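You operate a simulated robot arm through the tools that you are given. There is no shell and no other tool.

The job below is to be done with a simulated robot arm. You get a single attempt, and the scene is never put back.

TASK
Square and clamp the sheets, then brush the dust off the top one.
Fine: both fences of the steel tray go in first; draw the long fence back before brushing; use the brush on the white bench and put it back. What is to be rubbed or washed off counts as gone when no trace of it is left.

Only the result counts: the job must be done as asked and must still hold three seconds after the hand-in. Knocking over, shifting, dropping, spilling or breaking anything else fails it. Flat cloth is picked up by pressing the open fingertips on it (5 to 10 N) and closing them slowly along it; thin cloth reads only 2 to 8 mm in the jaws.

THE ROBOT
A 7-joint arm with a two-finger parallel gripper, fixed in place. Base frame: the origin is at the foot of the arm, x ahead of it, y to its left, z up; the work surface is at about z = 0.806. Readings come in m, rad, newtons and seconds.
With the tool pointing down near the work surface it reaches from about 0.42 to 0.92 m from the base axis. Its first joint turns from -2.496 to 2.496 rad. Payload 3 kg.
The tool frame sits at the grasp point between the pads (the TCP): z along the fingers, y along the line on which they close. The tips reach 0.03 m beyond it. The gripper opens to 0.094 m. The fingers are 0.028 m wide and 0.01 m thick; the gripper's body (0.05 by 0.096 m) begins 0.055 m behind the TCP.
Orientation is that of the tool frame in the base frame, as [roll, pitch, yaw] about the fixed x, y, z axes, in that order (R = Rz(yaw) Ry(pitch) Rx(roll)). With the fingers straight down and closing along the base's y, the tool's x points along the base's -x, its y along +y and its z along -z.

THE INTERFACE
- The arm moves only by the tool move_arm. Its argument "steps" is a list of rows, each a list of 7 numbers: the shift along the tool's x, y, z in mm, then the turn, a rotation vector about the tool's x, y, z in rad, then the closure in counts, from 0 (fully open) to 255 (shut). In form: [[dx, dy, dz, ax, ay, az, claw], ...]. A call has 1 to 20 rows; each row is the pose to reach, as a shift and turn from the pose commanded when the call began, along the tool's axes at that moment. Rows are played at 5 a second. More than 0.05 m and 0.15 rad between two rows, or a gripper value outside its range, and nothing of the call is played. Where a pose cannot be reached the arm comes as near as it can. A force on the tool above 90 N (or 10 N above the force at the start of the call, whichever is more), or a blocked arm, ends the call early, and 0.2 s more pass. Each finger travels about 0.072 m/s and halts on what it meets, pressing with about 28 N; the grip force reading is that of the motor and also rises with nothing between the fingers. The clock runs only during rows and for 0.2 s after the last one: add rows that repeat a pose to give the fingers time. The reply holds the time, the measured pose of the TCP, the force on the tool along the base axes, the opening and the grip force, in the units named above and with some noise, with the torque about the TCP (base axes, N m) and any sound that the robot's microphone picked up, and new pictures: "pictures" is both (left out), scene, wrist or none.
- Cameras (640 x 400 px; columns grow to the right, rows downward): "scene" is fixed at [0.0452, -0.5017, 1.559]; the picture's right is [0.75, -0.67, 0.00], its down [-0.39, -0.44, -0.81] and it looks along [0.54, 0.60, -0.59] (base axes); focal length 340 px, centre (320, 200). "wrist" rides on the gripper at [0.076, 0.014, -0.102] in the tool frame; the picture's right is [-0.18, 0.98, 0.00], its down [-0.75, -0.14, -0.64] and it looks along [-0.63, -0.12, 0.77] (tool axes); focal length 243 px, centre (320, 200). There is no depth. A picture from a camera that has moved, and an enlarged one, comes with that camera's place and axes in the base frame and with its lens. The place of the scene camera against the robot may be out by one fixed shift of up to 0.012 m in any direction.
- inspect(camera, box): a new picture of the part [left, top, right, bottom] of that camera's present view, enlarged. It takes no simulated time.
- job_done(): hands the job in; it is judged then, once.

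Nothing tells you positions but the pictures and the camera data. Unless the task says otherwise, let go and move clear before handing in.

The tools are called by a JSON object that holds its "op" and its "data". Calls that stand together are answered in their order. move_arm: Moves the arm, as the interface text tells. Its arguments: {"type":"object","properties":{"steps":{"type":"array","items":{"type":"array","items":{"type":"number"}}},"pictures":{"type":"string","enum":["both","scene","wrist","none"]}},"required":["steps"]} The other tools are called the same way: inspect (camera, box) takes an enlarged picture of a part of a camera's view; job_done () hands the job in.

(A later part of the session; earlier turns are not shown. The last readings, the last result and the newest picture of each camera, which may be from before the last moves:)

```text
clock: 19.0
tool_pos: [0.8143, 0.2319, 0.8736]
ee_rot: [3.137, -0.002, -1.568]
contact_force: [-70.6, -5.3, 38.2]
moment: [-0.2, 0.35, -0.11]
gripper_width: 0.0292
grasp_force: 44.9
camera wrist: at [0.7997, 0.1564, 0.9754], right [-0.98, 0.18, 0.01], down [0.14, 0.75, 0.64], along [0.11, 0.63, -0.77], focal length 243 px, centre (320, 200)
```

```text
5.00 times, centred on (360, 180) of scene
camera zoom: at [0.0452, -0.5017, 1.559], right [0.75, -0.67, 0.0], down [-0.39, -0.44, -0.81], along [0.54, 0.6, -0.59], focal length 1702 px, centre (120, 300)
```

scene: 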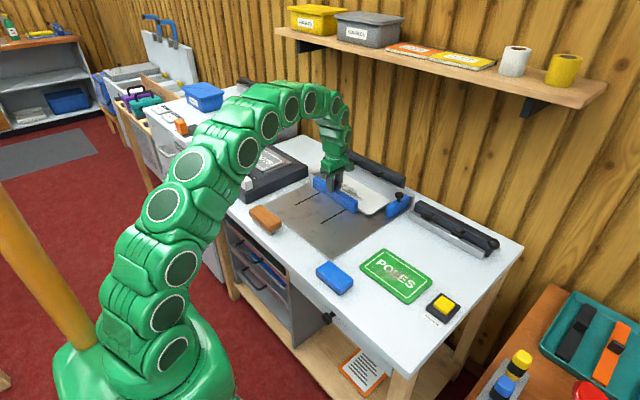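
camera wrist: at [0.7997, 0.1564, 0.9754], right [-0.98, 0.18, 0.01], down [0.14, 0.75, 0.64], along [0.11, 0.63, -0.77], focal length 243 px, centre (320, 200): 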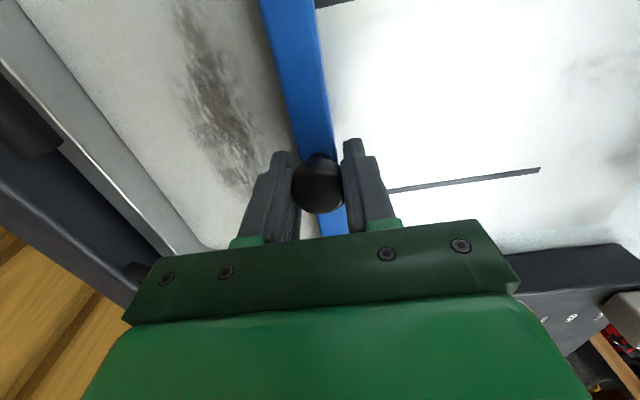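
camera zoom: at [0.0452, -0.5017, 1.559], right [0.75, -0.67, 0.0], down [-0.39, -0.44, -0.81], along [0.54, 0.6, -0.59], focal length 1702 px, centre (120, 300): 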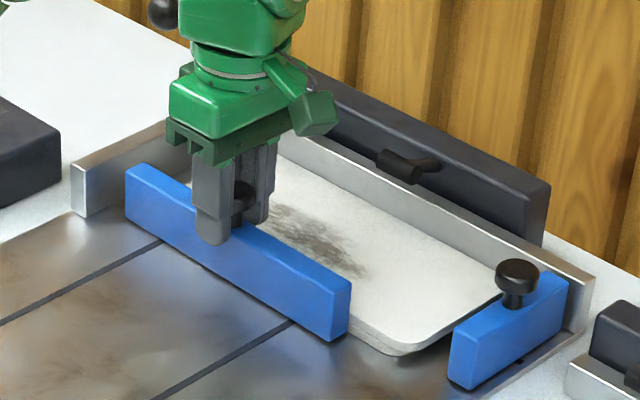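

The push-back along x is now about 70 N, so the sheets are firm against the back wall. I'll relax the push, open the jaws and lift.

{"op": "move_arm", "data": {"steps": [[0, 2, 0, 0, 0, 0, 255], [0, 3.5, 0, 0, 0, 0, 255], [0, 3.5, 0, 0, 0, 0, 120], [0, 3.5, 0, 0, 0, 0, 120], [0, 3.5, -30, 0, 0, 0, 120], [0, 3.5, -70, 0, 0, 0, 120], [0, 3.5, -100, 0, 0, 0, 0], [0, 3.5, -100, 0, 0, 0, 0]]}}

{"op": "inspect", "data": {"camera": "scene", "box": [300, 140, 420, 220]}}

{"op": "inspect", "data": {"camera": "wrist", "box": [0, 0, 400, 250]}}

```text
clock: 20.8
tool_pos: [0.8112, 0.2322, 0.9718]
ee_rot: [-3.141, 0.0, -1.572]
contact_force: [-0.5, -0.3, -0.3]
moment: [0.02, 0.0, -0.02]
gripper_width: 0.0941
grasp_force: 0.1
camera wrist: at [0.7956, 0.1569, 1.0734], right [-0.98, 0.18, 0.0], down [0.14, 0.75, 0.64], along [0.12, 0.63, -0.77], focal length 243 px, centre (320, 200)
```

scene: 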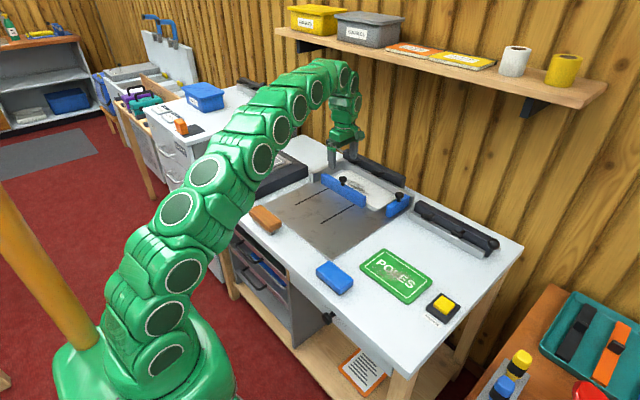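
wrist: 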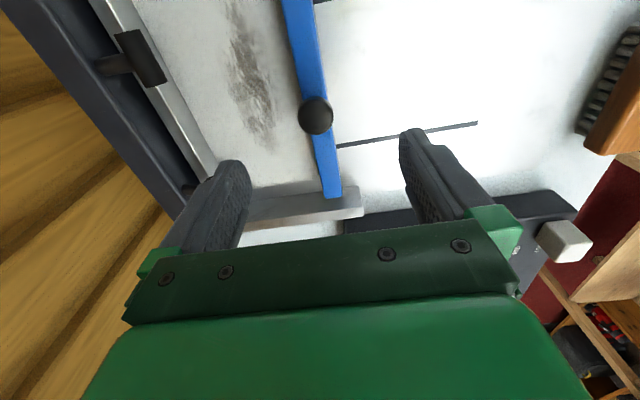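

```text
5.00 times, centred on (360, 180) of scene
camera zoom: at [0.0452, -0.5017, 1.559], right [0.75, -0.67, 0.0], down [-0.39, -0.44, -0.81], along [0.54, 0.6, -0.59], focal length 1702 px, centre (120, 300)
```

zoom: 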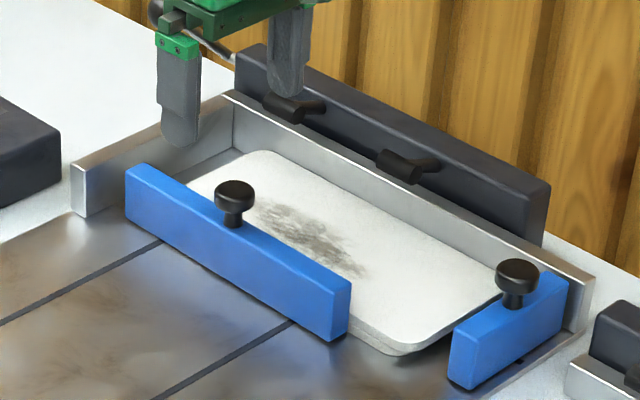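

```text
1.60 times, centred on (200, 125) of wrist
camera zoom: at [0.7956, 0.1569, 1.0734], right [-0.98, 0.18, 0.0], down [0.14, 0.75, 0.64], along [0.12, 0.63, -0.77], focal length 388 px, centre (512, 320)
```

zoom: 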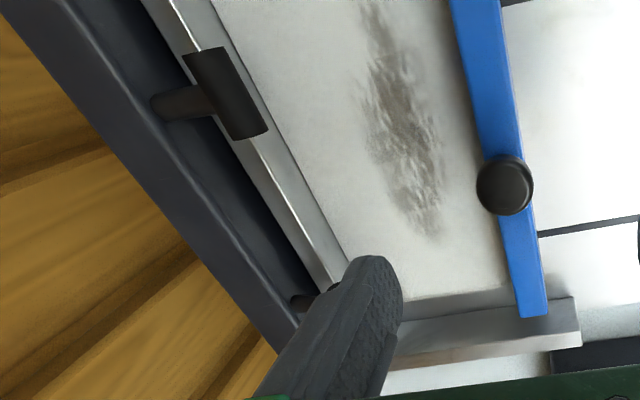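

The long fence is in and the sheets are flush with the back wall. The short-fence knob is at about (0.888, 0.023), so I'll turn the gripper to close along y and look at it from nearby.

{"op": "move_arm", "data": {"steps": [[12, 6, -5, 0, 0, 0.14, 60], [24, 12, -10, 0, 0, 0.28, 60], [36, 18, -15, 0, 0, 0.42, 60], [48, 24, -20, 0, 0, 0.56, 60], [60, 30, -20, 0, 0, 0.7, 60], [72, 36, -20, 0, 0, 0.84, 60], [84, 42, -20, 0, 0, 0.98, 60], [96, 48, -20, 0, 0, 1.12, 60], [108, 54, -20, 0, 0, 1.26, 60], [120, 60, -20, 0, 0, 1.4, 60], [132, 61, -20, 0, 0, 1.5, 60], [132, 61, -20, 0, 0, 1.5708, 60], [132, 61, -20, 0, 0, 1.5708, 60]]}}

{"op": "inspect", "data": {"camera": "wrist", "box": [160, 60, 480, 260]}}

```text
clock: 23.6
tool_pos: [0.7529, 0.0992, 0.9941]
ee_rot: [3.141, -0.001, 3.14]
contact_force: [-0.7, -0.2, -0.1]
moment: [0.01, -0.04, -0.02]
gripper_width: 0.0717
grasp_force: 0.1
camera wrist: at [0.6752, 0.1141, 1.0951], right [0.18, 0.98, 0.0], down [0.75, -0.14, 0.64], along [0.63, -0.12, -0.77], focal length 243 px, centre (320, 200)
```

scene: 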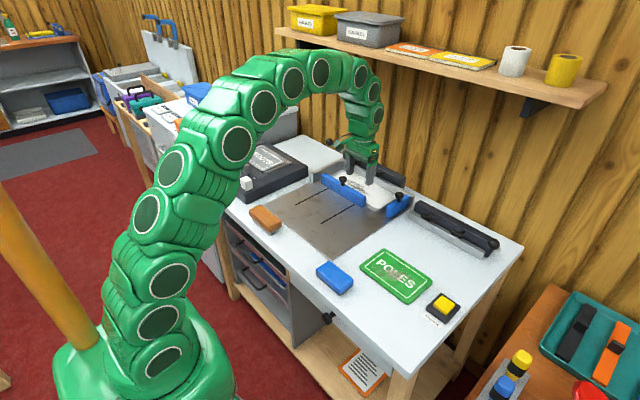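
wrist: 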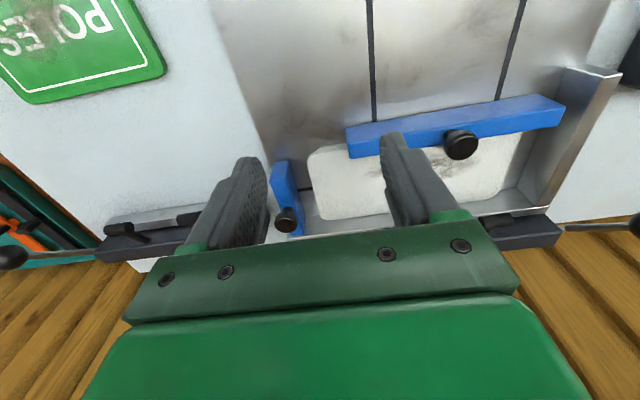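

```text
2.00 times, centred on (320, 160) of wrist
camera zoom: at [0.6752, 0.1141, 1.0951], right [0.18, 0.98, 0.0], down [0.75, -0.14, 0.64], along [0.63, -0.12, -0.77], focal length 485 px, centre (320, 280)
```

zoom: 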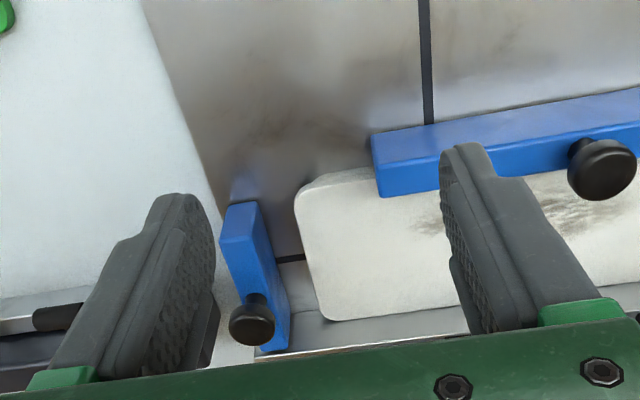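

Now I see the short-fence knob at about (0.887, 0.027), and the sheets' right edge still stands clear of the short fence. I'll go above the knob.

{"op": "move_arm", "data": {"steps": [[-35, -20, 10, 0, 0, 0, 92], [-70, -40, 20, 0, 0, 0, 92], [-105, -60, 30, 0, 0, 0, 92], [-134, -72, 40, 0, 0, 0, 92], [-134, -72, 54, 0, 0, 0, 92], [-134, -72, 54, 0, 0, 0, 92]]}}

{"op": "inspect", "data": {"camera": "wrist", "box": [160, 60, 480, 260]}}

{"op": "inspect", "data": {"camera": "scene", "box": [330, 140, 450, 230]}}

```text
clock: 25.0
tool_pos: [0.8858, 0.0278, 0.9425]
ee_rot: [3.142, -0.001, -3.141]
contact_force: [0.1, 0.9, -0.5]
moment: [0.0, -0.01, 0.01]
gripper_width: 0.0602
grasp_force: 0.1
camera wrist: at [0.8088, 0.0433, 1.0432], right [0.18, 0.98, 0.0], down [0.75, -0.14, 0.64], along [0.63, -0.12, -0.77], focal length 243 px, centre (320, 200)
```

scene: 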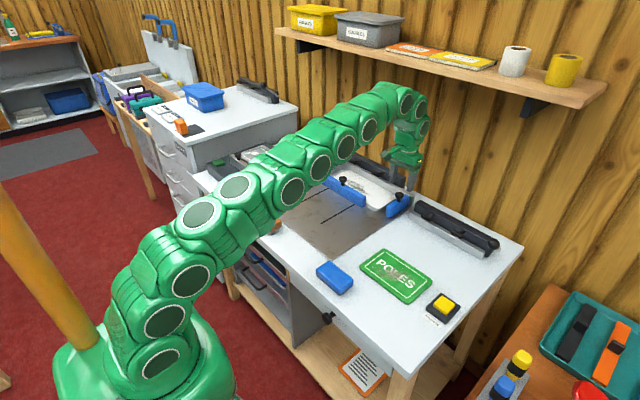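
wrist: 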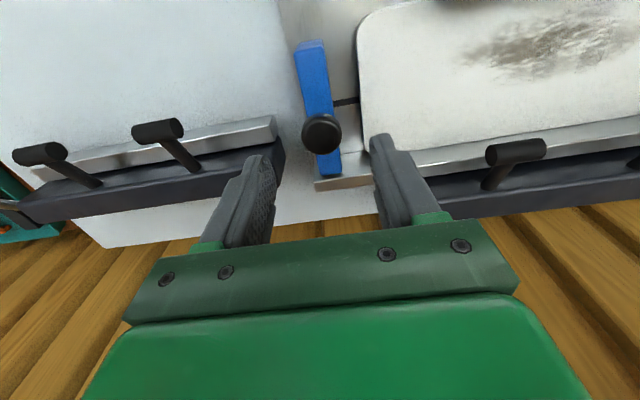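

```text
2.00 times, centred on (320, 160) of wrist
camera zoom: at [0.8088, 0.0433, 1.0432], right [0.18, 0.98, 0.0], down [0.75, -0.14, 0.64], along [0.63, -0.12, -0.77], focal length 485 px, centre (320, 280)
```

zoom: 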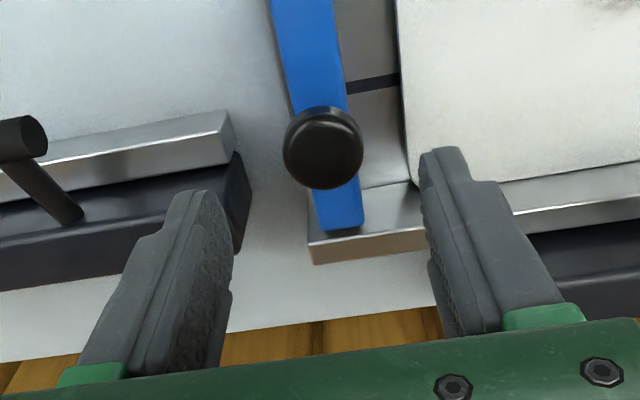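

```text
4.44 times, centred on (390, 185) of scene
camera zoom: at [0.0452, -0.5017, 1.559], right [0.75, -0.67, 0.0], down [-0.39, -0.44, -0.81], along [0.54, 0.6, -0.59], focal length 1513 px, centre (9, 267)
```

zoom: 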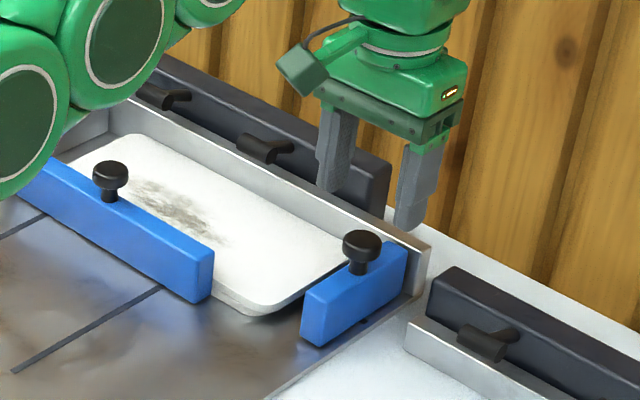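

The clamp feet and lever are both raised, so pressing the lever down should clamp. The right-hand device sits close to the −y finger, so I'll narrow the jaws to about 42 mm, shift slightly toward the robot and come down partway first.

{"op": "move_arm", "data": {"steps": [[4, 1.5, 0, 0, 0, 0, 142], [4, 1.5, 15, 0, 0, 0, 142], [4, 1.5, 28, 0, 0, 0, 142], [4, 1.5, 28, 0, 0, 0, 142]]}}

{"op": "inspect", "data": {"camera": "wrist", "box": [200, 60, 440, 250]}}

{"op": "inspect", "data": {"camera": "scene", "box": [360, 150, 460, 230]}}

```text
clock: 26.0
tool_pos: [0.8817, 0.0283, 0.9138]
ee_rot: [3.141, 0.001, -3.141]
contact_force: [-0.2, -0.2, 0.0]
moment: [0.04, 0.01, -0.03]
gripper_width: 0.0416
grasp_force: 0.1
camera wrist: at [0.8049, 0.0425, 1.0142], right [0.18, 0.98, 0.0], down [0.75, -0.14, 0.64], along [0.63, -0.12, -0.77], focal length 243 px, centre (320, 200)
```

scene: 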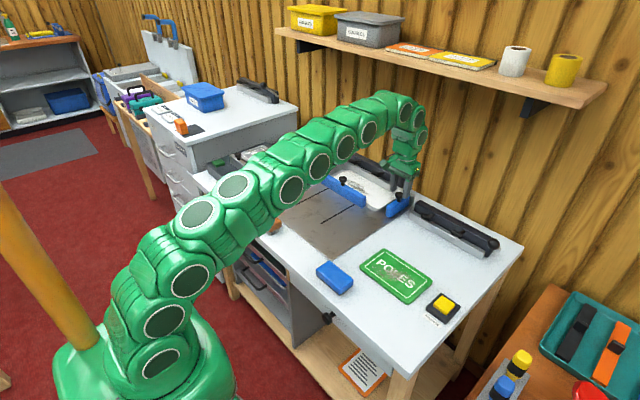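
wrist: 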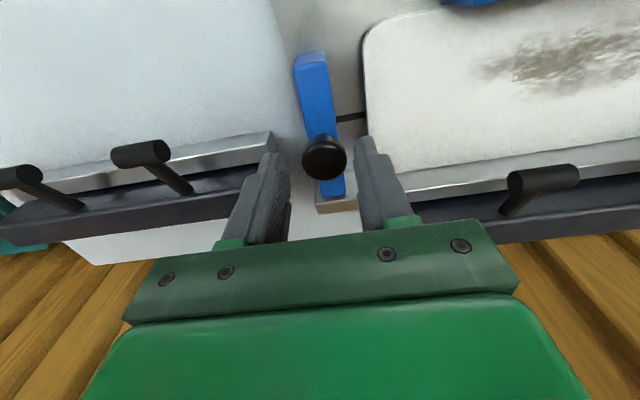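

```text
2.11 times, centred on (320, 155) of wrist
camera zoom: at [0.8049, 0.0425, 1.0142], right [0.18, 0.98, 0.0], down [0.75, -0.14, 0.64], along [0.63, -0.12, -0.77], focal length 511 px, centre (320, 295)
```

zoom: 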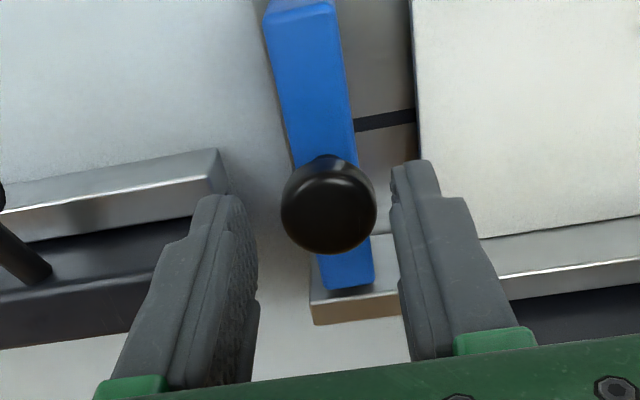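

```text
5.00 times, centred on (410, 190) of scene
camera zoom: at [0.0452, -0.5017, 1.559], right [0.75, -0.67, 0.0], down [-0.39, -0.44, -0.81], along [0.54, 0.6, -0.59], focal length 1702 px, centre (-130, 250)
```

zoom: 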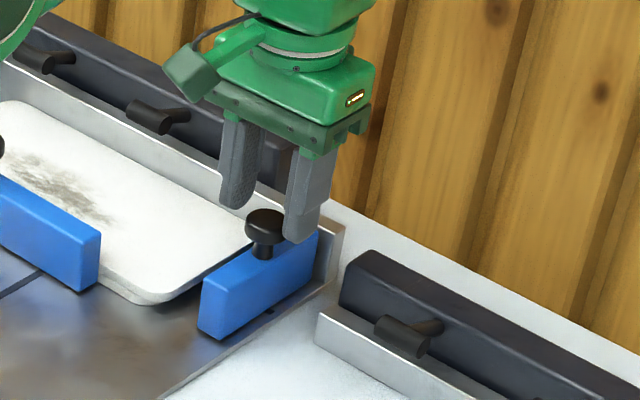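

The −y finger looks to have about 1 cm of clearance to the right-hand device. I'll lower the rest of the way and grip.

{"op": "move_arm", "data": {"steps": [[0, 1, 15, 0, 0, 0, 142], [0, 1, 28, 0, 0, 0, 142], [0, 1, 40, 0, 0, 0, 142], [0, 1, 40, 0, 0, 0, 200], [0, 1, 40, 0, 0, 0, 255], [0, 1, 40, 0, 0, 0, 255], [0, 1, 40, 0, 0, 0, 255]]}}

{"op": "inspect", "data": {"camera": "scene", "box": [360, 150, 460, 230]}}

```text
clock: 27.6
tool_pos: [0.88, 0.0291, 0.8715]
ee_rot: [-3.14, -0.001, -3.141]
contact_force: [4.1, 0.7, 1.8]
moment: [0.0, -0.32, -0.02]
gripper_width: 0.0321
grasp_force: 44.9
camera wrist: at [0.804, 0.0443, 0.9735], right [0.18, 0.98, 0.0], down [0.75, -0.14, 0.64], along [0.63, -0.12, -0.77], focal length 243 px, centre (320, 200)
```

scene: 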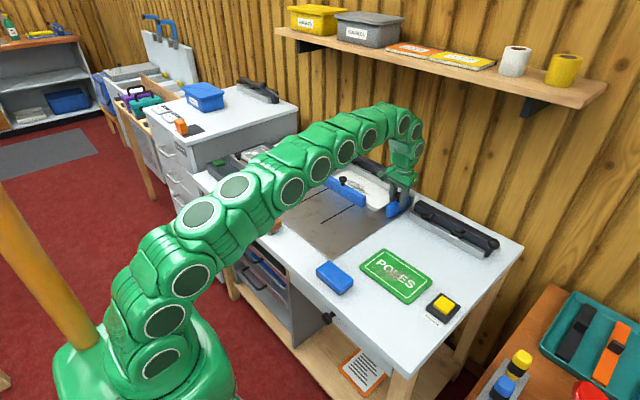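
wrist: 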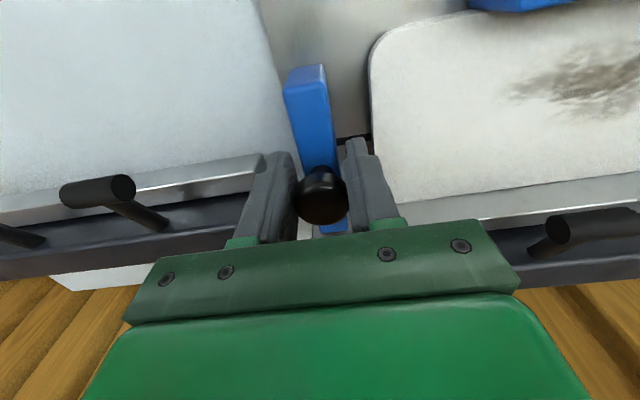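

```text
5.00 times, centred on (410, 190) of scene
camera zoom: at [0.0452, -0.5017, 1.559], right [0.75, -0.67, 0.0], down [-0.39, -0.44, -0.81], along [0.54, 0.6, -0.59], focal length 1702 px, centre (-130, 250)
```

zoom: 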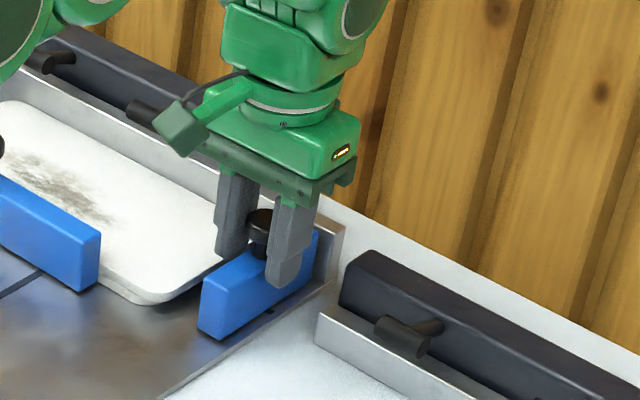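

The short-fence knob is gripped. I'll slide it toward +y in small steps until it meets the sheets.

{"op": "move_arm", "data": {"steps": [[0, 5, 0, 0, 0, 0, 255], [0, 10, 0, 0, 0, 0, 255], [0, 15, 0, 0, 0, 0, 255], [0, 20, 0, 0, 0, 0, 255], [0, 20, 0, 0, 0, 0, 255]], "pictures": "wrist"}}

{"op": "inspect", "data": {"camera": "scene", "box": [330, 140, 450, 230]}}

```text
clock: 28.8
tool_pos: [0.8818, 0.0501, 0.8721]
ee_rot: [3.142, -0.001, -3.14]
contact_force: [-16.3, 1.4, 9.3]
moment: [-0.02, -0.08, 0.05]
gripper_width: 0.032
grasp_force: 45.3
camera wrist: at [0.8047, 0.0652, 0.9736], right [0.18, 0.98, 0.0], down [0.76, -0.14, 0.64], along [0.63, -0.12, -0.77], focal length 243 px, centre (320, 200)
```

wrist: 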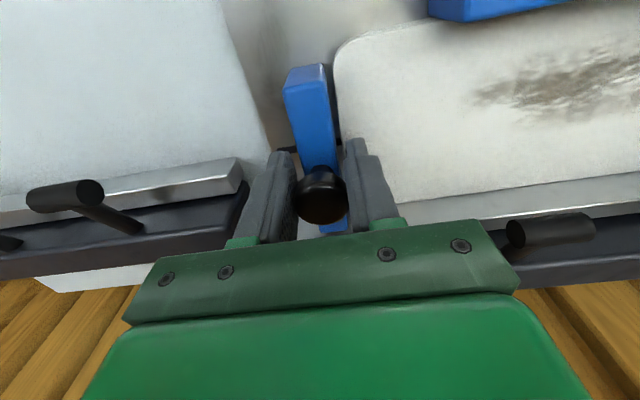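

```text
4.44 times, centred on (390, 185) of scene
camera zoom: at [0.0452, -0.5017, 1.559], right [0.75, -0.67, 0.0], down [-0.39, -0.44, -0.81], along [0.54, 0.6, -0.59], focal length 1513 px, centre (9, 267)
```

zoom: 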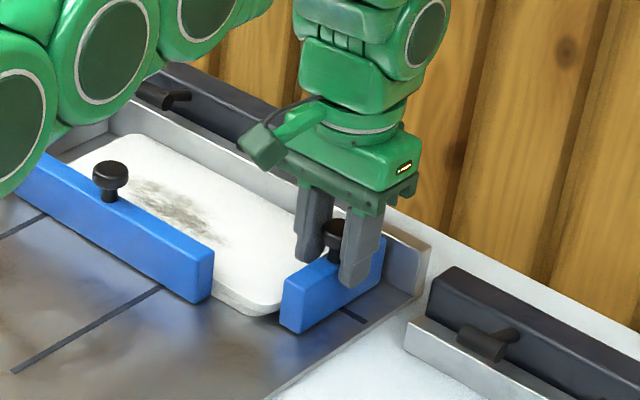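

It's sliding freely and about to meet the sheets. I'll continue with a slight x relief.

{"op": "move_arm", "data": {"steps": [[0.7, 4, 0, 0, 0, 0, 255], [0.7, 8, 0, 0, 0, 0, 255], [0.7, 12, 0, 0, 0, 0, 255], [0.7, 12, 0, 0, 0, 0, 255]], "pictures": "wrist"}}

{"op": "inspect", "data": {"camera": "scene", "box": [310, 140, 430, 230]}}

```text
clock: 29.8
tool_pos: [0.8815, 0.0617, 0.8713]
ee_rot: [3.141, 0.001, -3.14]
contact_force: [31.1, -0.3, -18.7]
moment: [-0.05, -0.47, 0.04]
gripper_width: 0.0317
grasp_force: 45.1
camera wrist: at [0.8046, 0.0768, 0.9734], right [0.18, 0.98, 0.0], down [0.75, -0.14, 0.64], along [0.63, -0.12, -0.77], focal length 243 px, centre (320, 200)
```

wrist: 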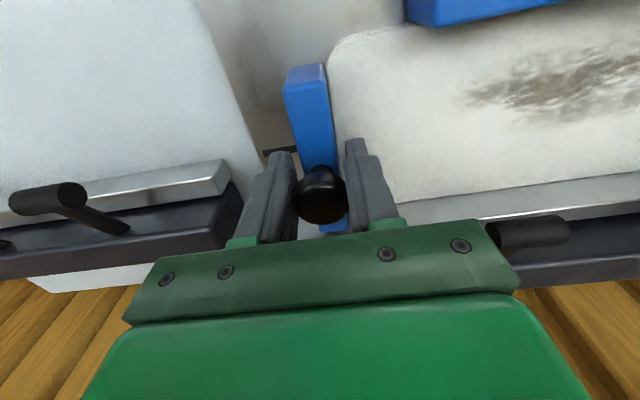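

```text
4.44 times, centred on (370, 185) of scene
camera zoom: at [0.0452, -0.5017, 1.559], right [0.75, -0.67, 0.0], down [-0.39, -0.44, -0.81], along [0.54, 0.6, -0.59], focal length 1513 px, centre (98, 267)
```

zoom: 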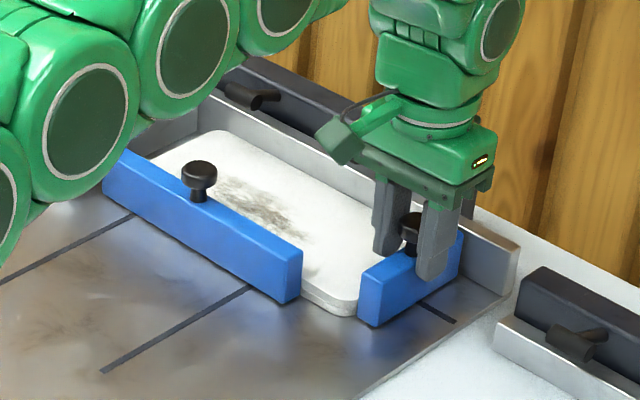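

The fence has reached the sheets. I'll keep pushing toward the left wall.

{"op": "move_arm", "data": {"steps": [[-0.5, 3, 0, 0, 0, 0, 255], [-0.5, 6, 0, 0, 0, 0, 255], [-0.5, 9, 0, 0, 0, 0, 255], [-0.5, 9, 0, 0, 0, 0, 255]], "pictures": "wrist"}}

{"op": "inspect", "data": {"camera": "scene", "box": [310, 140, 430, 230]}}

{"op": "inspect", "data": {"camera": "wrist", "box": [240, 0, 640, 250]}}

```text
clock: 30.8
tool_pos: [0.8813, 0.0697, 0.8707]
ee_rot: [-3.141, -0.002, -3.141]
contact_force: [13.4, -2.7, -1.4]
moment: [-0.03, 1.1, -0.12]
gripper_width: 0.0318
grasp_force: 45.1
camera wrist: at [0.8047, 0.0857, 0.9736], right [0.18, 0.98, 0.0], down [0.75, -0.14, 0.64], along [0.63, -0.12, -0.77], focal length 243 px, centre (320, 200)
```

wrist: 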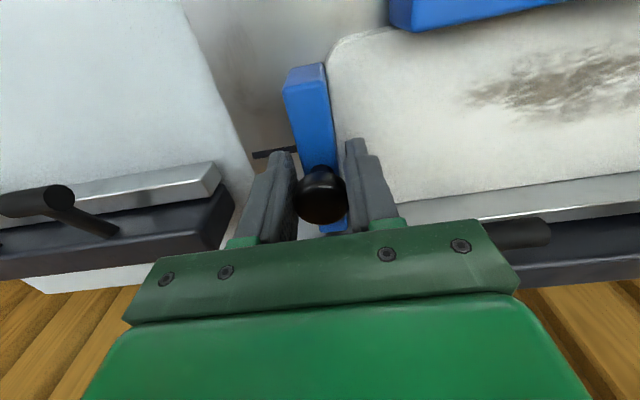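

```text
4.44 times, centred on (370, 185) of scene
camera zoom: at [0.0452, -0.5017, 1.559], right [0.75, -0.67, 0.0], down [-0.39, -0.44, -0.81], along [0.54, 0.6, -0.59], focal length 1513 px, centre (98, 267)
```

zoom: 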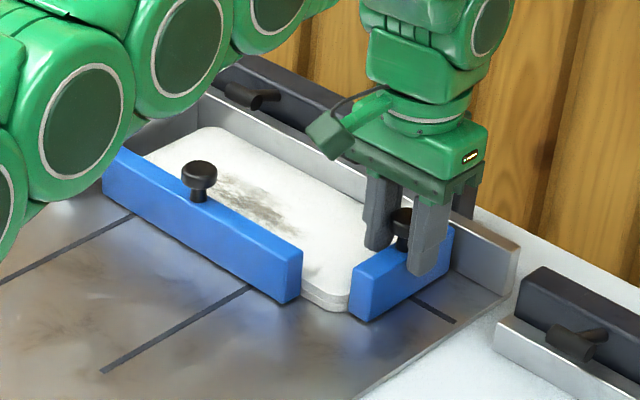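

```text
1.60 times, centred on (440, 125) of wrist
camera zoom: at [0.8047, 0.0857, 0.9736], right [0.18, 0.98, 0.0], down [0.75, -0.14, 0.64], along [0.63, -0.12, -0.77], focal length 388 px, centre (128, 320)
```

zoom: 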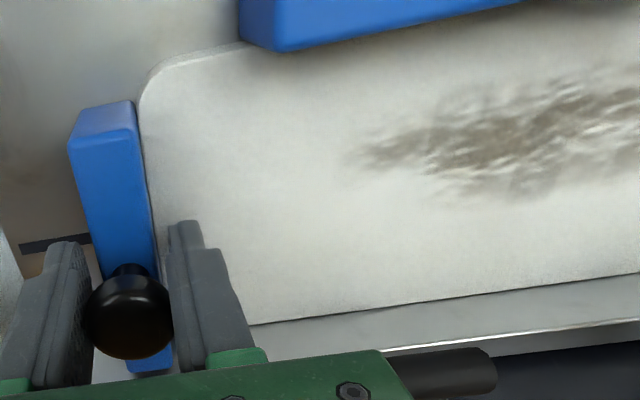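

The sheets are moving with the fence. I'll continue toward the left wall.

{"op": "move_arm", "data": {"steps": [[-0.3, 3, 0, 0, 0, 0, 255], [-0.3, 6, 0, 0, 0, 0, 255], [-0.3, 9, 0, 0, 0, 0, 255], [-0.3, 9, 0, 0, 0, 0, 255]], "pictures": "wrist"}}

{"op": "inspect", "data": {"camera": "scene", "box": [310, 140, 430, 230]}}

```text
clock: 31.8
tool_pos: [0.8817, 0.0802, 0.8716]
ee_rot: [3.141, -0.002, -3.142]
contact_force: [-12.0, -1.8, 11.1]
moment: [0.0, 0.36, -0.04]
gripper_width: 0.0317
grasp_force: 44.8
camera wrist: at [0.8048, 0.0953, 0.9735], right [0.18, 0.98, 0.0], down [0.75, -0.14, 0.64], along [0.63, -0.12, -0.77], focal length 243 px, centre (320, 200)
```

wrist: 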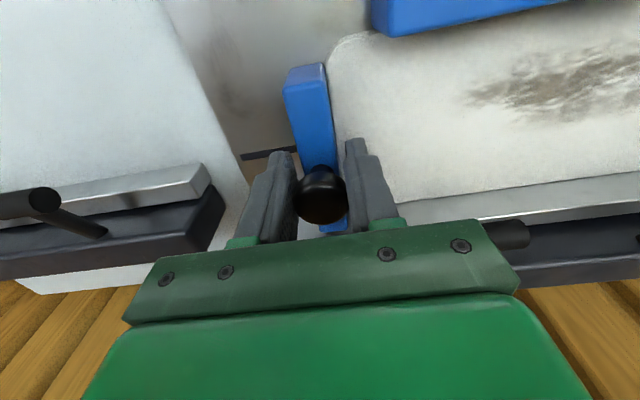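

```text
4.44 times, centred on (370, 185) of scene
camera zoom: at [0.0452, -0.5017, 1.559], right [0.75, -0.67, 0.0], down [-0.39, -0.44, -0.81], along [0.54, 0.6, -0.59], focal length 1513 px, centre (98, 267)
```

zoom: 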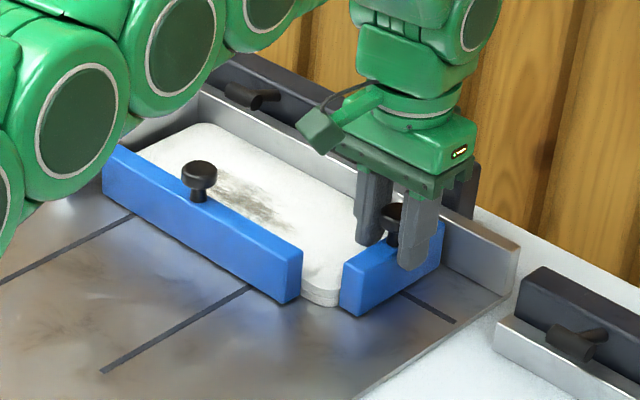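

There's a little further to go. I'll keep pushing until there is a clear reaction.

{"op": "move_arm", "data": {"steps": [[0, 3, 0, 0, 0, 0, 255], [0, 6, 0, 0, 0, 0, 255], [0, 9, 0, 0, 0, 0, 255], [0, 9, 0, 0, 0, 0, 255]], "pictures": "wrist"}}

{"op": "inspect", "data": {"camera": "scene", "box": [310, 140, 430, 230]}}

```text
clock: 32.8
tool_pos: [0.8823, 0.0892, 0.8711]
ee_rot: [3.141, 0.001, 3.14]
contact_force: [-9.9, -2.8, 4.7]
moment: [-0.01, -0.25, 0.02]
gripper_width: 0.0317
grasp_force: 44.9
camera wrist: at [0.805, 0.1042, 0.9734], right [0.18, 0.98, 0.0], down [0.75, -0.14, 0.64], along [0.63, -0.12, -0.77], focal length 243 px, centre (320, 200)
```

wrist: 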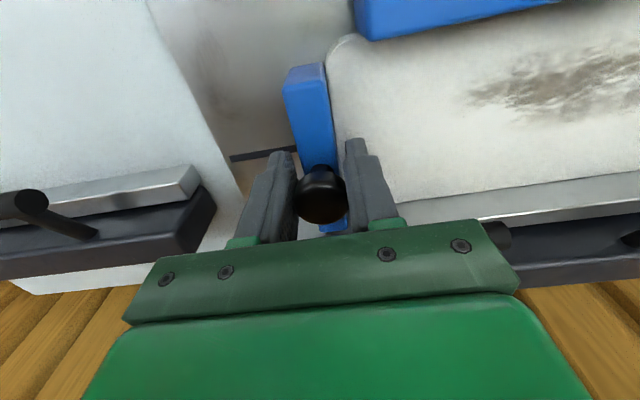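

```text
4.44 times, centred on (370, 185) of scene
camera zoom: at [0.0452, -0.5017, 1.559], right [0.75, -0.67, 0.0], down [-0.39, -0.44, -0.81], along [0.54, 0.6, -0.59], focal length 1513 px, centre (98, 267)
```

zoom: 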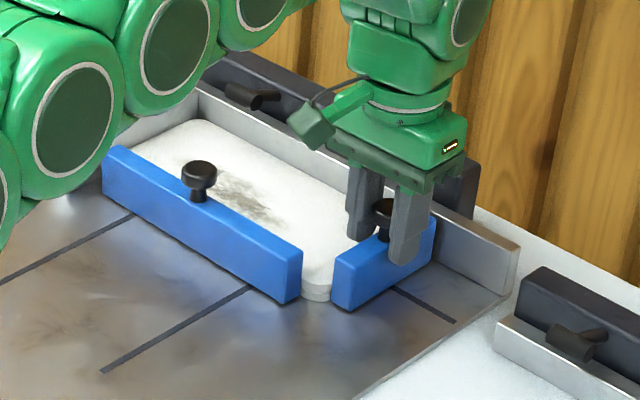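

Still no stop. I'll go another few millimetres.

{"op": "move_arm", "data": {"steps": [[0, 2, 0, 0, 0, 0, 255], [0, 4, 0, 0, 0, 0, 255], [0, 6, 0, 0, 0, 0, 255], [0, 8, 0, 0, 0, 0, 255], [0, 8, 0, 0, 0, 0, 255]], "pictures": "wrist"}}

{"op": "inspect", "data": {"camera": "scene", "box": [310, 140, 430, 230]}}

```text
clock: 34.0
tool_pos: [0.8819, 0.0886, 0.8719]
ee_rot: [-3.138, 0.003, 3.135]
contact_force: [2.9, -68.2, 4.3]
moment: [0.56, -0.41, -0.81]
gripper_width: 0.0312
grasp_force: 45.2
camera wrist: at [0.8058, 0.1056, 0.9729], right [0.19, 0.98, -0.01], down [0.75, -0.14, 0.64], along [0.63, -0.13, -0.77], focal length 243 px, centre (320, 200)
```

wrist: 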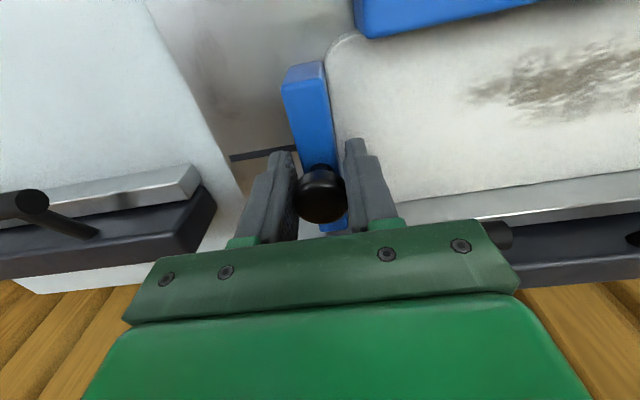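

```text
4.44 times, centred on (370, 185) of scene
camera zoom: at [0.0452, -0.5017, 1.559], right [0.75, -0.67, 0.0], down [-0.39, -0.44, -0.81], along [0.54, 0.6, -0.59], focal length 1513 px, centre (98, 267)
```

zoom: 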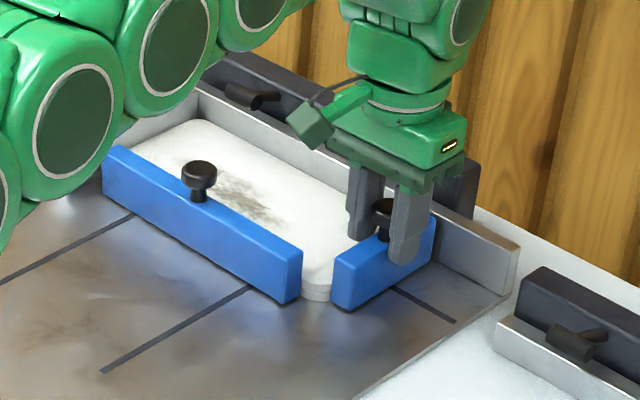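

It is now blocked, with about 68 N along −y, so the sheets should be against the left wall. I'll relax, release and lift to check.

{"op": "move_arm", "data": {"steps": [[0, -3, 0, 0, 0, 0, 255], [0, -6.5, 0, 0, 0, 0, 255], [0, -6.5, 0, 0, 0, 0, 142], [0, -6.5, 0, 0, 0, 0, 142], [0, -6.5, -25, 0, 0, 0, 142], [0, -6.5, -60, 0, 0, 0, 142], [40, -6.5, -90, 0, 0, 0, 60], [80, -6.5, -110, 0, 0, 0, 0], [80, -6.5, -110, 0, 0, 0, 0]]}}

{"op": "inspect", "data": {"camera": "scene", "box": [310, 140, 430, 230]}}

{"op": "inspect", "data": {"camera": "wrist", "box": [240, 0, 640, 250]}}

```text
clock: 36.0
tool_pos: [0.8046, 0.0893, 0.9806]
ee_rot: [-3.141, 0.0, 3.141]
contact_force: [-0.3, 0.0, 0.5]
moment: [-0.01, -0.01, -0.01]
gripper_width: 0.0937
grasp_force: 0.1
camera wrist: at [0.7266, 0.1045, 1.0827], right [0.18, 0.98, 0.0], down [0.75, -0.14, 0.64], along [0.63, -0.12, -0.77], focal length 243 px, centre (320, 200)
```

scene: 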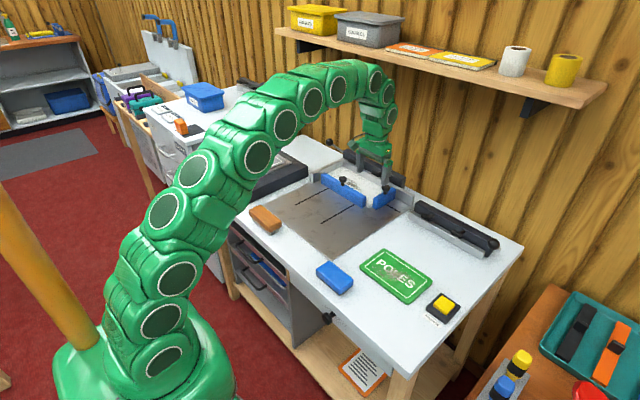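
wrist: 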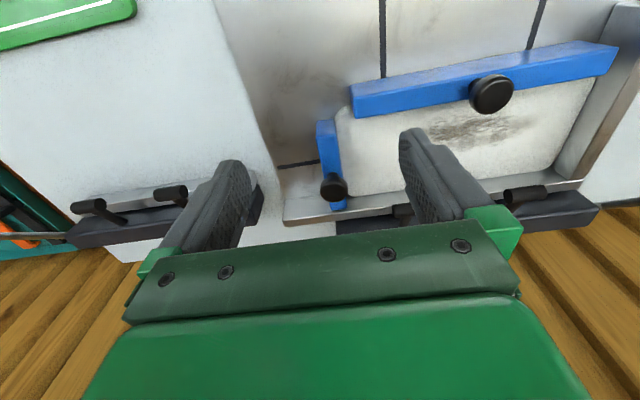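

```text
4.44 times, centred on (370, 185) of scene
camera zoom: at [0.0452, -0.5017, 1.559], right [0.75, -0.67, 0.0], down [-0.39, -0.44, -0.81], along [0.54, 0.6, -0.59], focal length 1513 px, centre (98, 267)
```

zoom: 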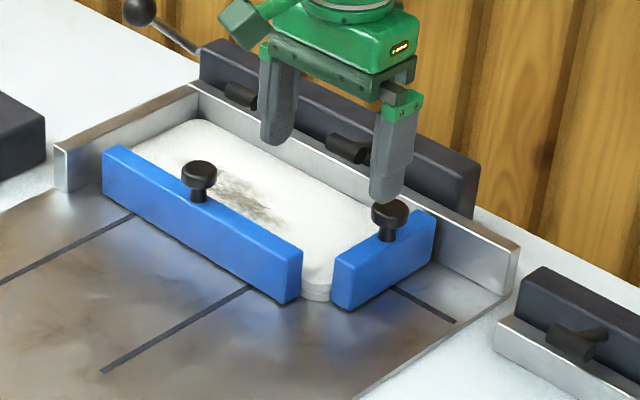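

```text
1.60 times, centred on (440, 125) of wrist
camera zoom: at [0.7266, 0.1045, 1.0827], right [0.18, 0.98, 0.0], down [0.75, -0.14, 0.64], along [0.63, -0.12, -0.77], focal length 388 px, centre (128, 320)
```

zoom: 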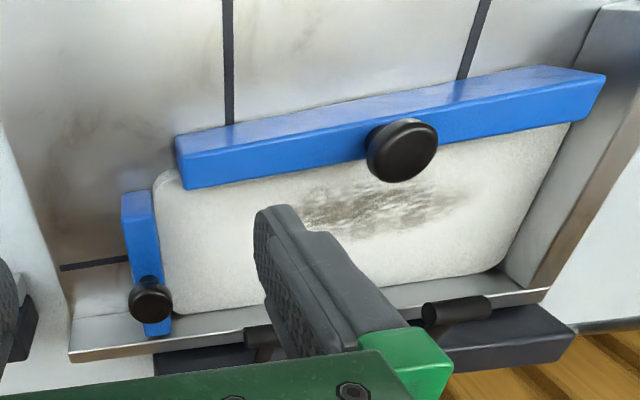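

The sheets are now flush against both walls, with both fences touching them. Next is the clamp lever: I'll tilt the gripper about 35° outward and approach the ball at roughly (0.907, 0.404, 0.923) for a close look.

{"op": "move_arm", "data": {"steps": [[30, 35, -35, 0, 0, 0, 0], [55, 75, -65, 0, 0, 0, 0], [65, 120, -70, 0, -0.12, 0, 0], [65, 165, -70, 0, -0.24, 0, 0], [65, 210, -70, 0, -0.36, 0, 0], [65, 255, -70, 0, -0.48, 0, 0], [65, 295, -70, 0, -0.61, 0, 0], [65, 315, -70, 0, -0.61, 0, 0], [65, 315, -70, 0, -0.61, 0, 0]]}}

{"op": "inspect", "data": {"camera": "wrist", "box": [200, 60, 480, 240]}}

{"op": "inspect", "data": {"camera": "scene", "box": [280, 110, 420, 220]}}

```text
refused: row 1 steps farther than a row can; nothing moved
```

```text
2.22 times, centred on (340, 150) of wrist
camera zoom: at [0.7266, 0.1045, 1.0827], right [0.18, 0.98, 0.0], down [0.75, -0.14, 0.64], along [0.63, -0.12, -0.77], focal length 539 px, centre (276, 311)
```

zoom: 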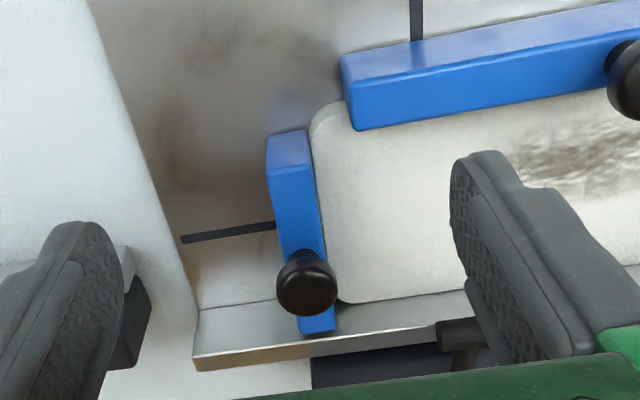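

```text
3.64 times, centred on (350, 165) of scene
camera zoom: at [0.0452, -0.5017, 1.559], right [0.75, -0.67, 0.0], down [-0.39, -0.44, -0.81], along [0.54, 0.6, -0.59], focal length 1238 px, centre (211, 327)
```

zoom: 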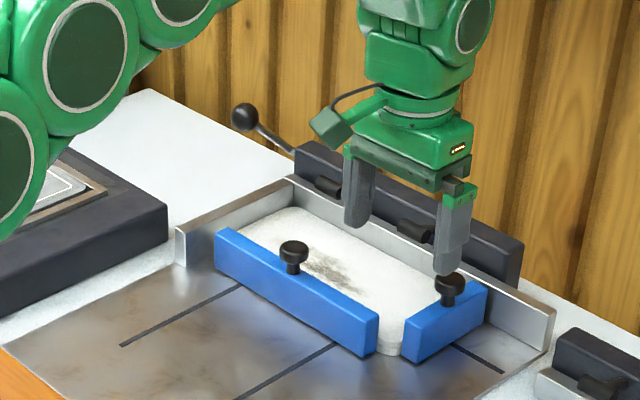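

The first row was too long, so nothing moved. I'll resend the same path with shorter steps.

{"op": "move_arm", "data": {"steps": [[20, 25, -25, 0, 0, 0, 0], [45, 55, -50, 0, 0, 0, 0], [60, 90, -70, 0, 0, 0, 0], [65, 130, -70, 0, -0.12, 0, 0], [65, 170, -70, 0, -0.24, 0, 0], [65, 210, -70, 0, -0.36, 0, 0], [65, 250, -70, 0, -0.48, 0, 0], [65, 285, -70, 0, -0.61, 0, 0], [65, 315, -70, 0, -0.61, 0, 0], [65, 315, -70, 0, -0.61, 0, 0]]}}

{"op": "inspect", "data": {"camera": "wrist", "box": [200, 60, 480, 240]}}

{"op": "inspect", "data": {"camera": "scene", "box": [280, 110, 420, 220]}}

```text
clock: 38.2
tool_pos: [0.7376, 0.4022, 1.052]
ee_rot: [-3.141, 0.609, -3.141]
contact_force: [-0.2, 0.1, -0.3]
moment: [-0.02, 0.01, 0.02]
gripper_width: 0.0939
grasp_force: 0.0
camera wrist: at [0.6145, 0.4181, 1.0913], right [0.15, 0.98, 0.11], down [0.25, -0.14, 0.96], along [0.96, -0.12, -0.27], focal length 243 px, centre (320, 200)
```

scene: 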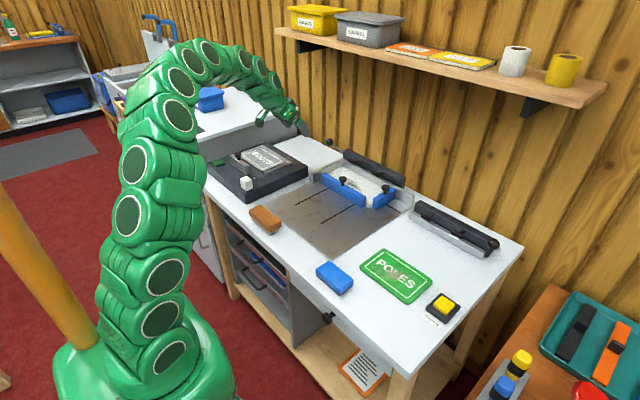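
wrist: 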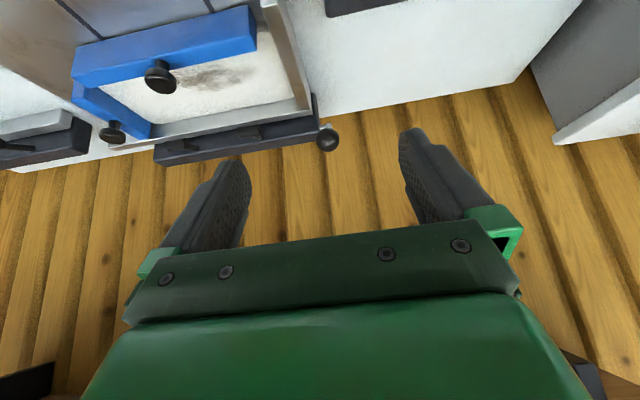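

```text
2.22 times, centred on (340, 150) of wrist
camera zoom: at [0.6145, 0.4181, 1.0913], right [0.15, 0.98, 0.11], down [0.25, -0.14, 0.96], along [0.96, -0.12, -0.27], focal length 539 px, centre (276, 311)
```

zoom: 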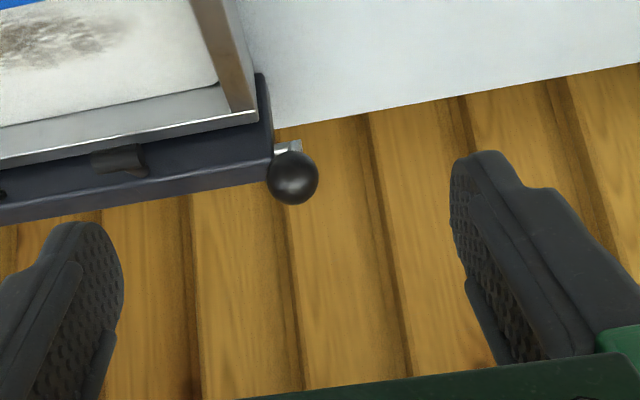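

```text
3.64 times, centred on (350, 165) of scene
camera zoom: at [0.0452, -0.5017, 1.559], right [0.75, -0.67, 0.0], down [-0.39, -0.44, -0.81], along [0.54, 0.6, -0.59], focal length 1238 px, centre (211, 327)
```

zoom: 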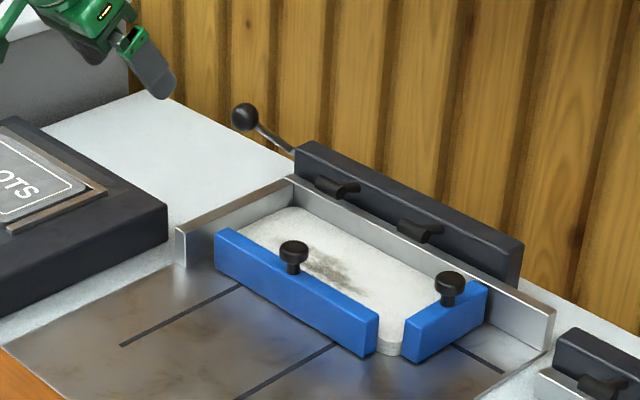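

The ball is at about (0.903, 0.401, 0.930) and the lever pivots near (0.962, 0.39, 0.875). I'll close the fingers, tilt to 45°, bring them in just behind and above the ball, and then pull it forward and down.

{"op": "move_arm", "data": {"steps": [[-32, 1, 19, 0, -0.06, 0, 255], [-64, 2, 38, 0, -0.12, 0, 255], [-97, 3, 58, 0, -0.176, 0, 255], [-100, 3, 88, 0, -0.176, 0, 255], [-103, 3, 118, 0, -0.176, 0, 255], [-103, 3, 118, 0, -0.176, 0, 255]]}}

{"op": "inspect", "data": {"camera": "wrist", "box": [200, 40, 480, 240]}}

{"op": "inspect", "data": {"camera": "scene", "box": [270, 90, 410, 200]}}

```text
clock: 39.6
tool_pos: [0.889, 0.4069, 1.0135]
ee_rot: [3.141, 0.785, -3.141]
contact_force: [-0.9, -0.3, 0.1]
moment: [0.0, 0.0, 0.0]
gripper_width: 0.0
grasp_force: 27.8
camera wrist: at [0.7622, 0.4227, 1.0318], right [0.13, 0.98, 0.13], down [0.08, -0.14, 0.99], along [0.99, -0.12, -0.1], focal length 243 px, centre (320, 200)
```

scene: 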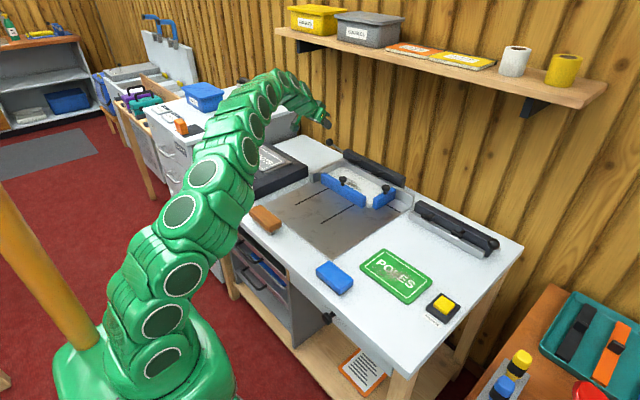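
wrist: 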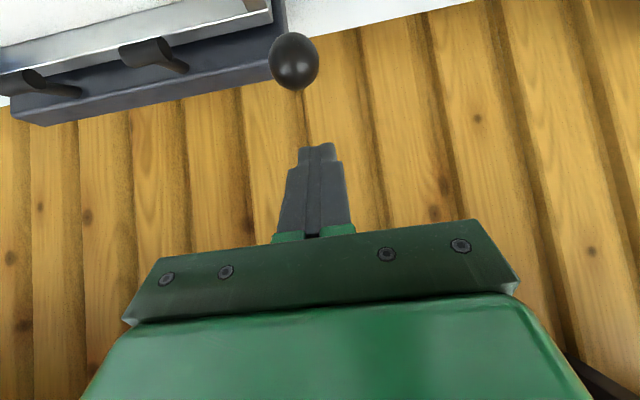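

```text
2.00 times, centred on (340, 140) of wrist
camera zoom: at [0.7622, 0.4227, 1.0318], right [0.13, 0.98, 0.13], down [0.08, -0.14, 0.99], along [0.99, -0.12, -0.1], focal length 485 px, centre (280, 320)
```

zoom: 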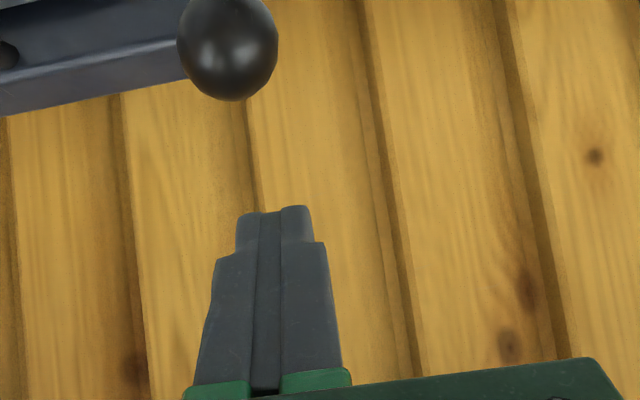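

```text
3.64 times, centred on (340, 145) of scene
camera zoom: at [0.0452, -0.5017, 1.559], right [0.75, -0.67, 0.0], down [-0.39, -0.44, -0.81], along [0.54, 0.6, -0.59], focal length 1238 px, centre (247, 400)
```

zoom: 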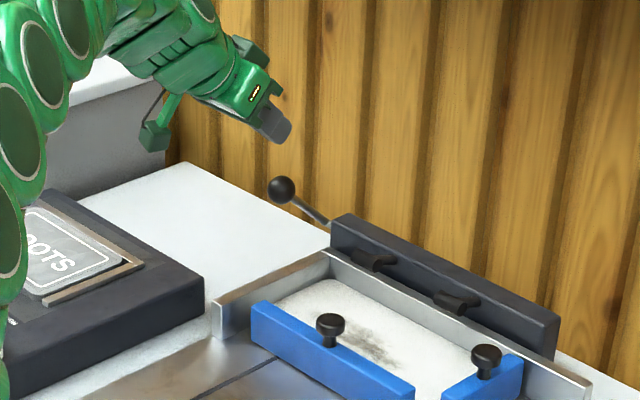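

The ball's position is confirmed at (0.903, 0.401, 0.929). I'll slip the fingers in behind it and start pulling it forward and down.

{"op": "move_arm", "data": {"steps": [[2, -4, 25, 0, 0, 0, 255], [4, -4, 50, 0, 0, 0, 255], [11, -4, 50, 0, 0, 0, 255], [18, -4, 51, 0, 0, 0, 255], [27, -4, 52, 0, 0, 0, 255], [36, -4, 53.5, 0, 0, 0, 255], [36, -4, 53.5, 0, 0, 0, 255]]}}

{"op": "inspect", "data": {"camera": "scene", "box": [270, 90, 410, 200]}}

{"op": "inspect", "data": {"camera": "wrist", "box": [200, 40, 480, 240]}}

```text
clock: 41.2
tool_pos: [0.902, 0.4039, 0.9497]
ee_rot: [3.141, 0.786, -3.14]
contact_force: [0.0, -0.3, -0.7]
moment: [0.01, -0.02, -0.01]
gripper_width: 0.0
grasp_force: 28.2
camera wrist: at [0.7744, 0.4183, 0.9682], right [0.13, 0.98, 0.13], down [0.08, -0.14, 0.99], along [0.99, -0.12, -0.1], focal length 243 px, centre (320, 200)
```

scene: 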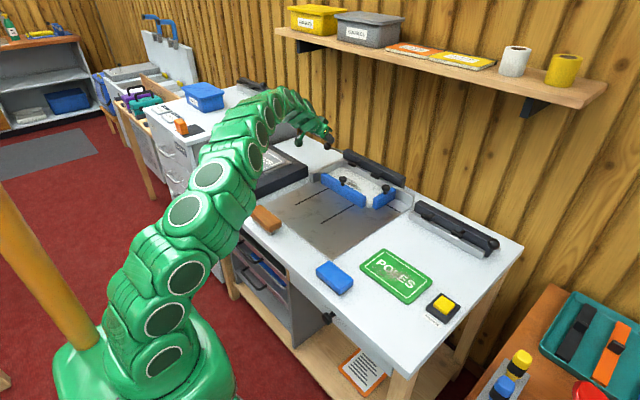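
wrist: 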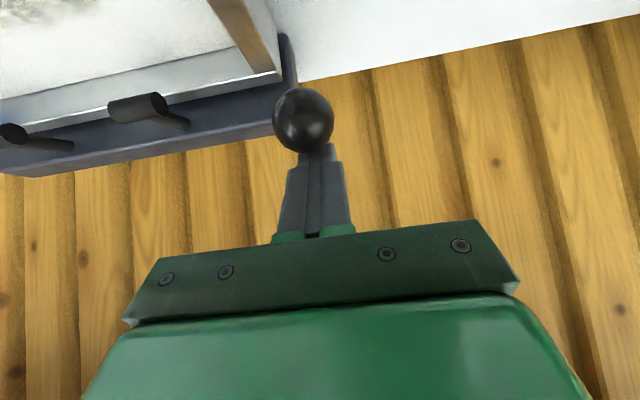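

```text
3.64 times, centred on (340, 145) of scene
camera zoom: at [0.0452, -0.5017, 1.559], right [0.75, -0.67, 0.0], down [-0.39, -0.44, -0.81], along [0.54, 0.6, -0.59], focal length 1238 px, centre (247, 400)
```

zoom: 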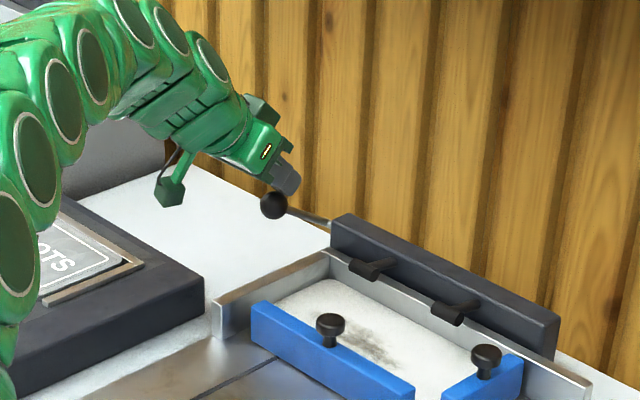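

```text
2.00 times, centred on (340, 140) of wrist
camera zoom: at [0.7744, 0.4183, 0.9682], right [0.13, 0.98, 0.13], down [0.08, -0.14, 0.99], along [0.99, -0.12, -0.1], focal length 485 px, centre (280, 320)
```

zoom: 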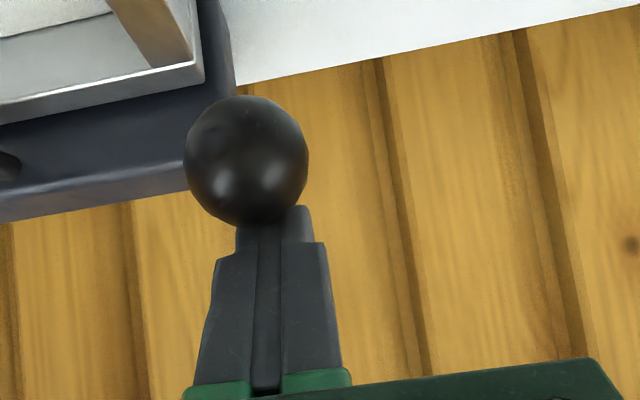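

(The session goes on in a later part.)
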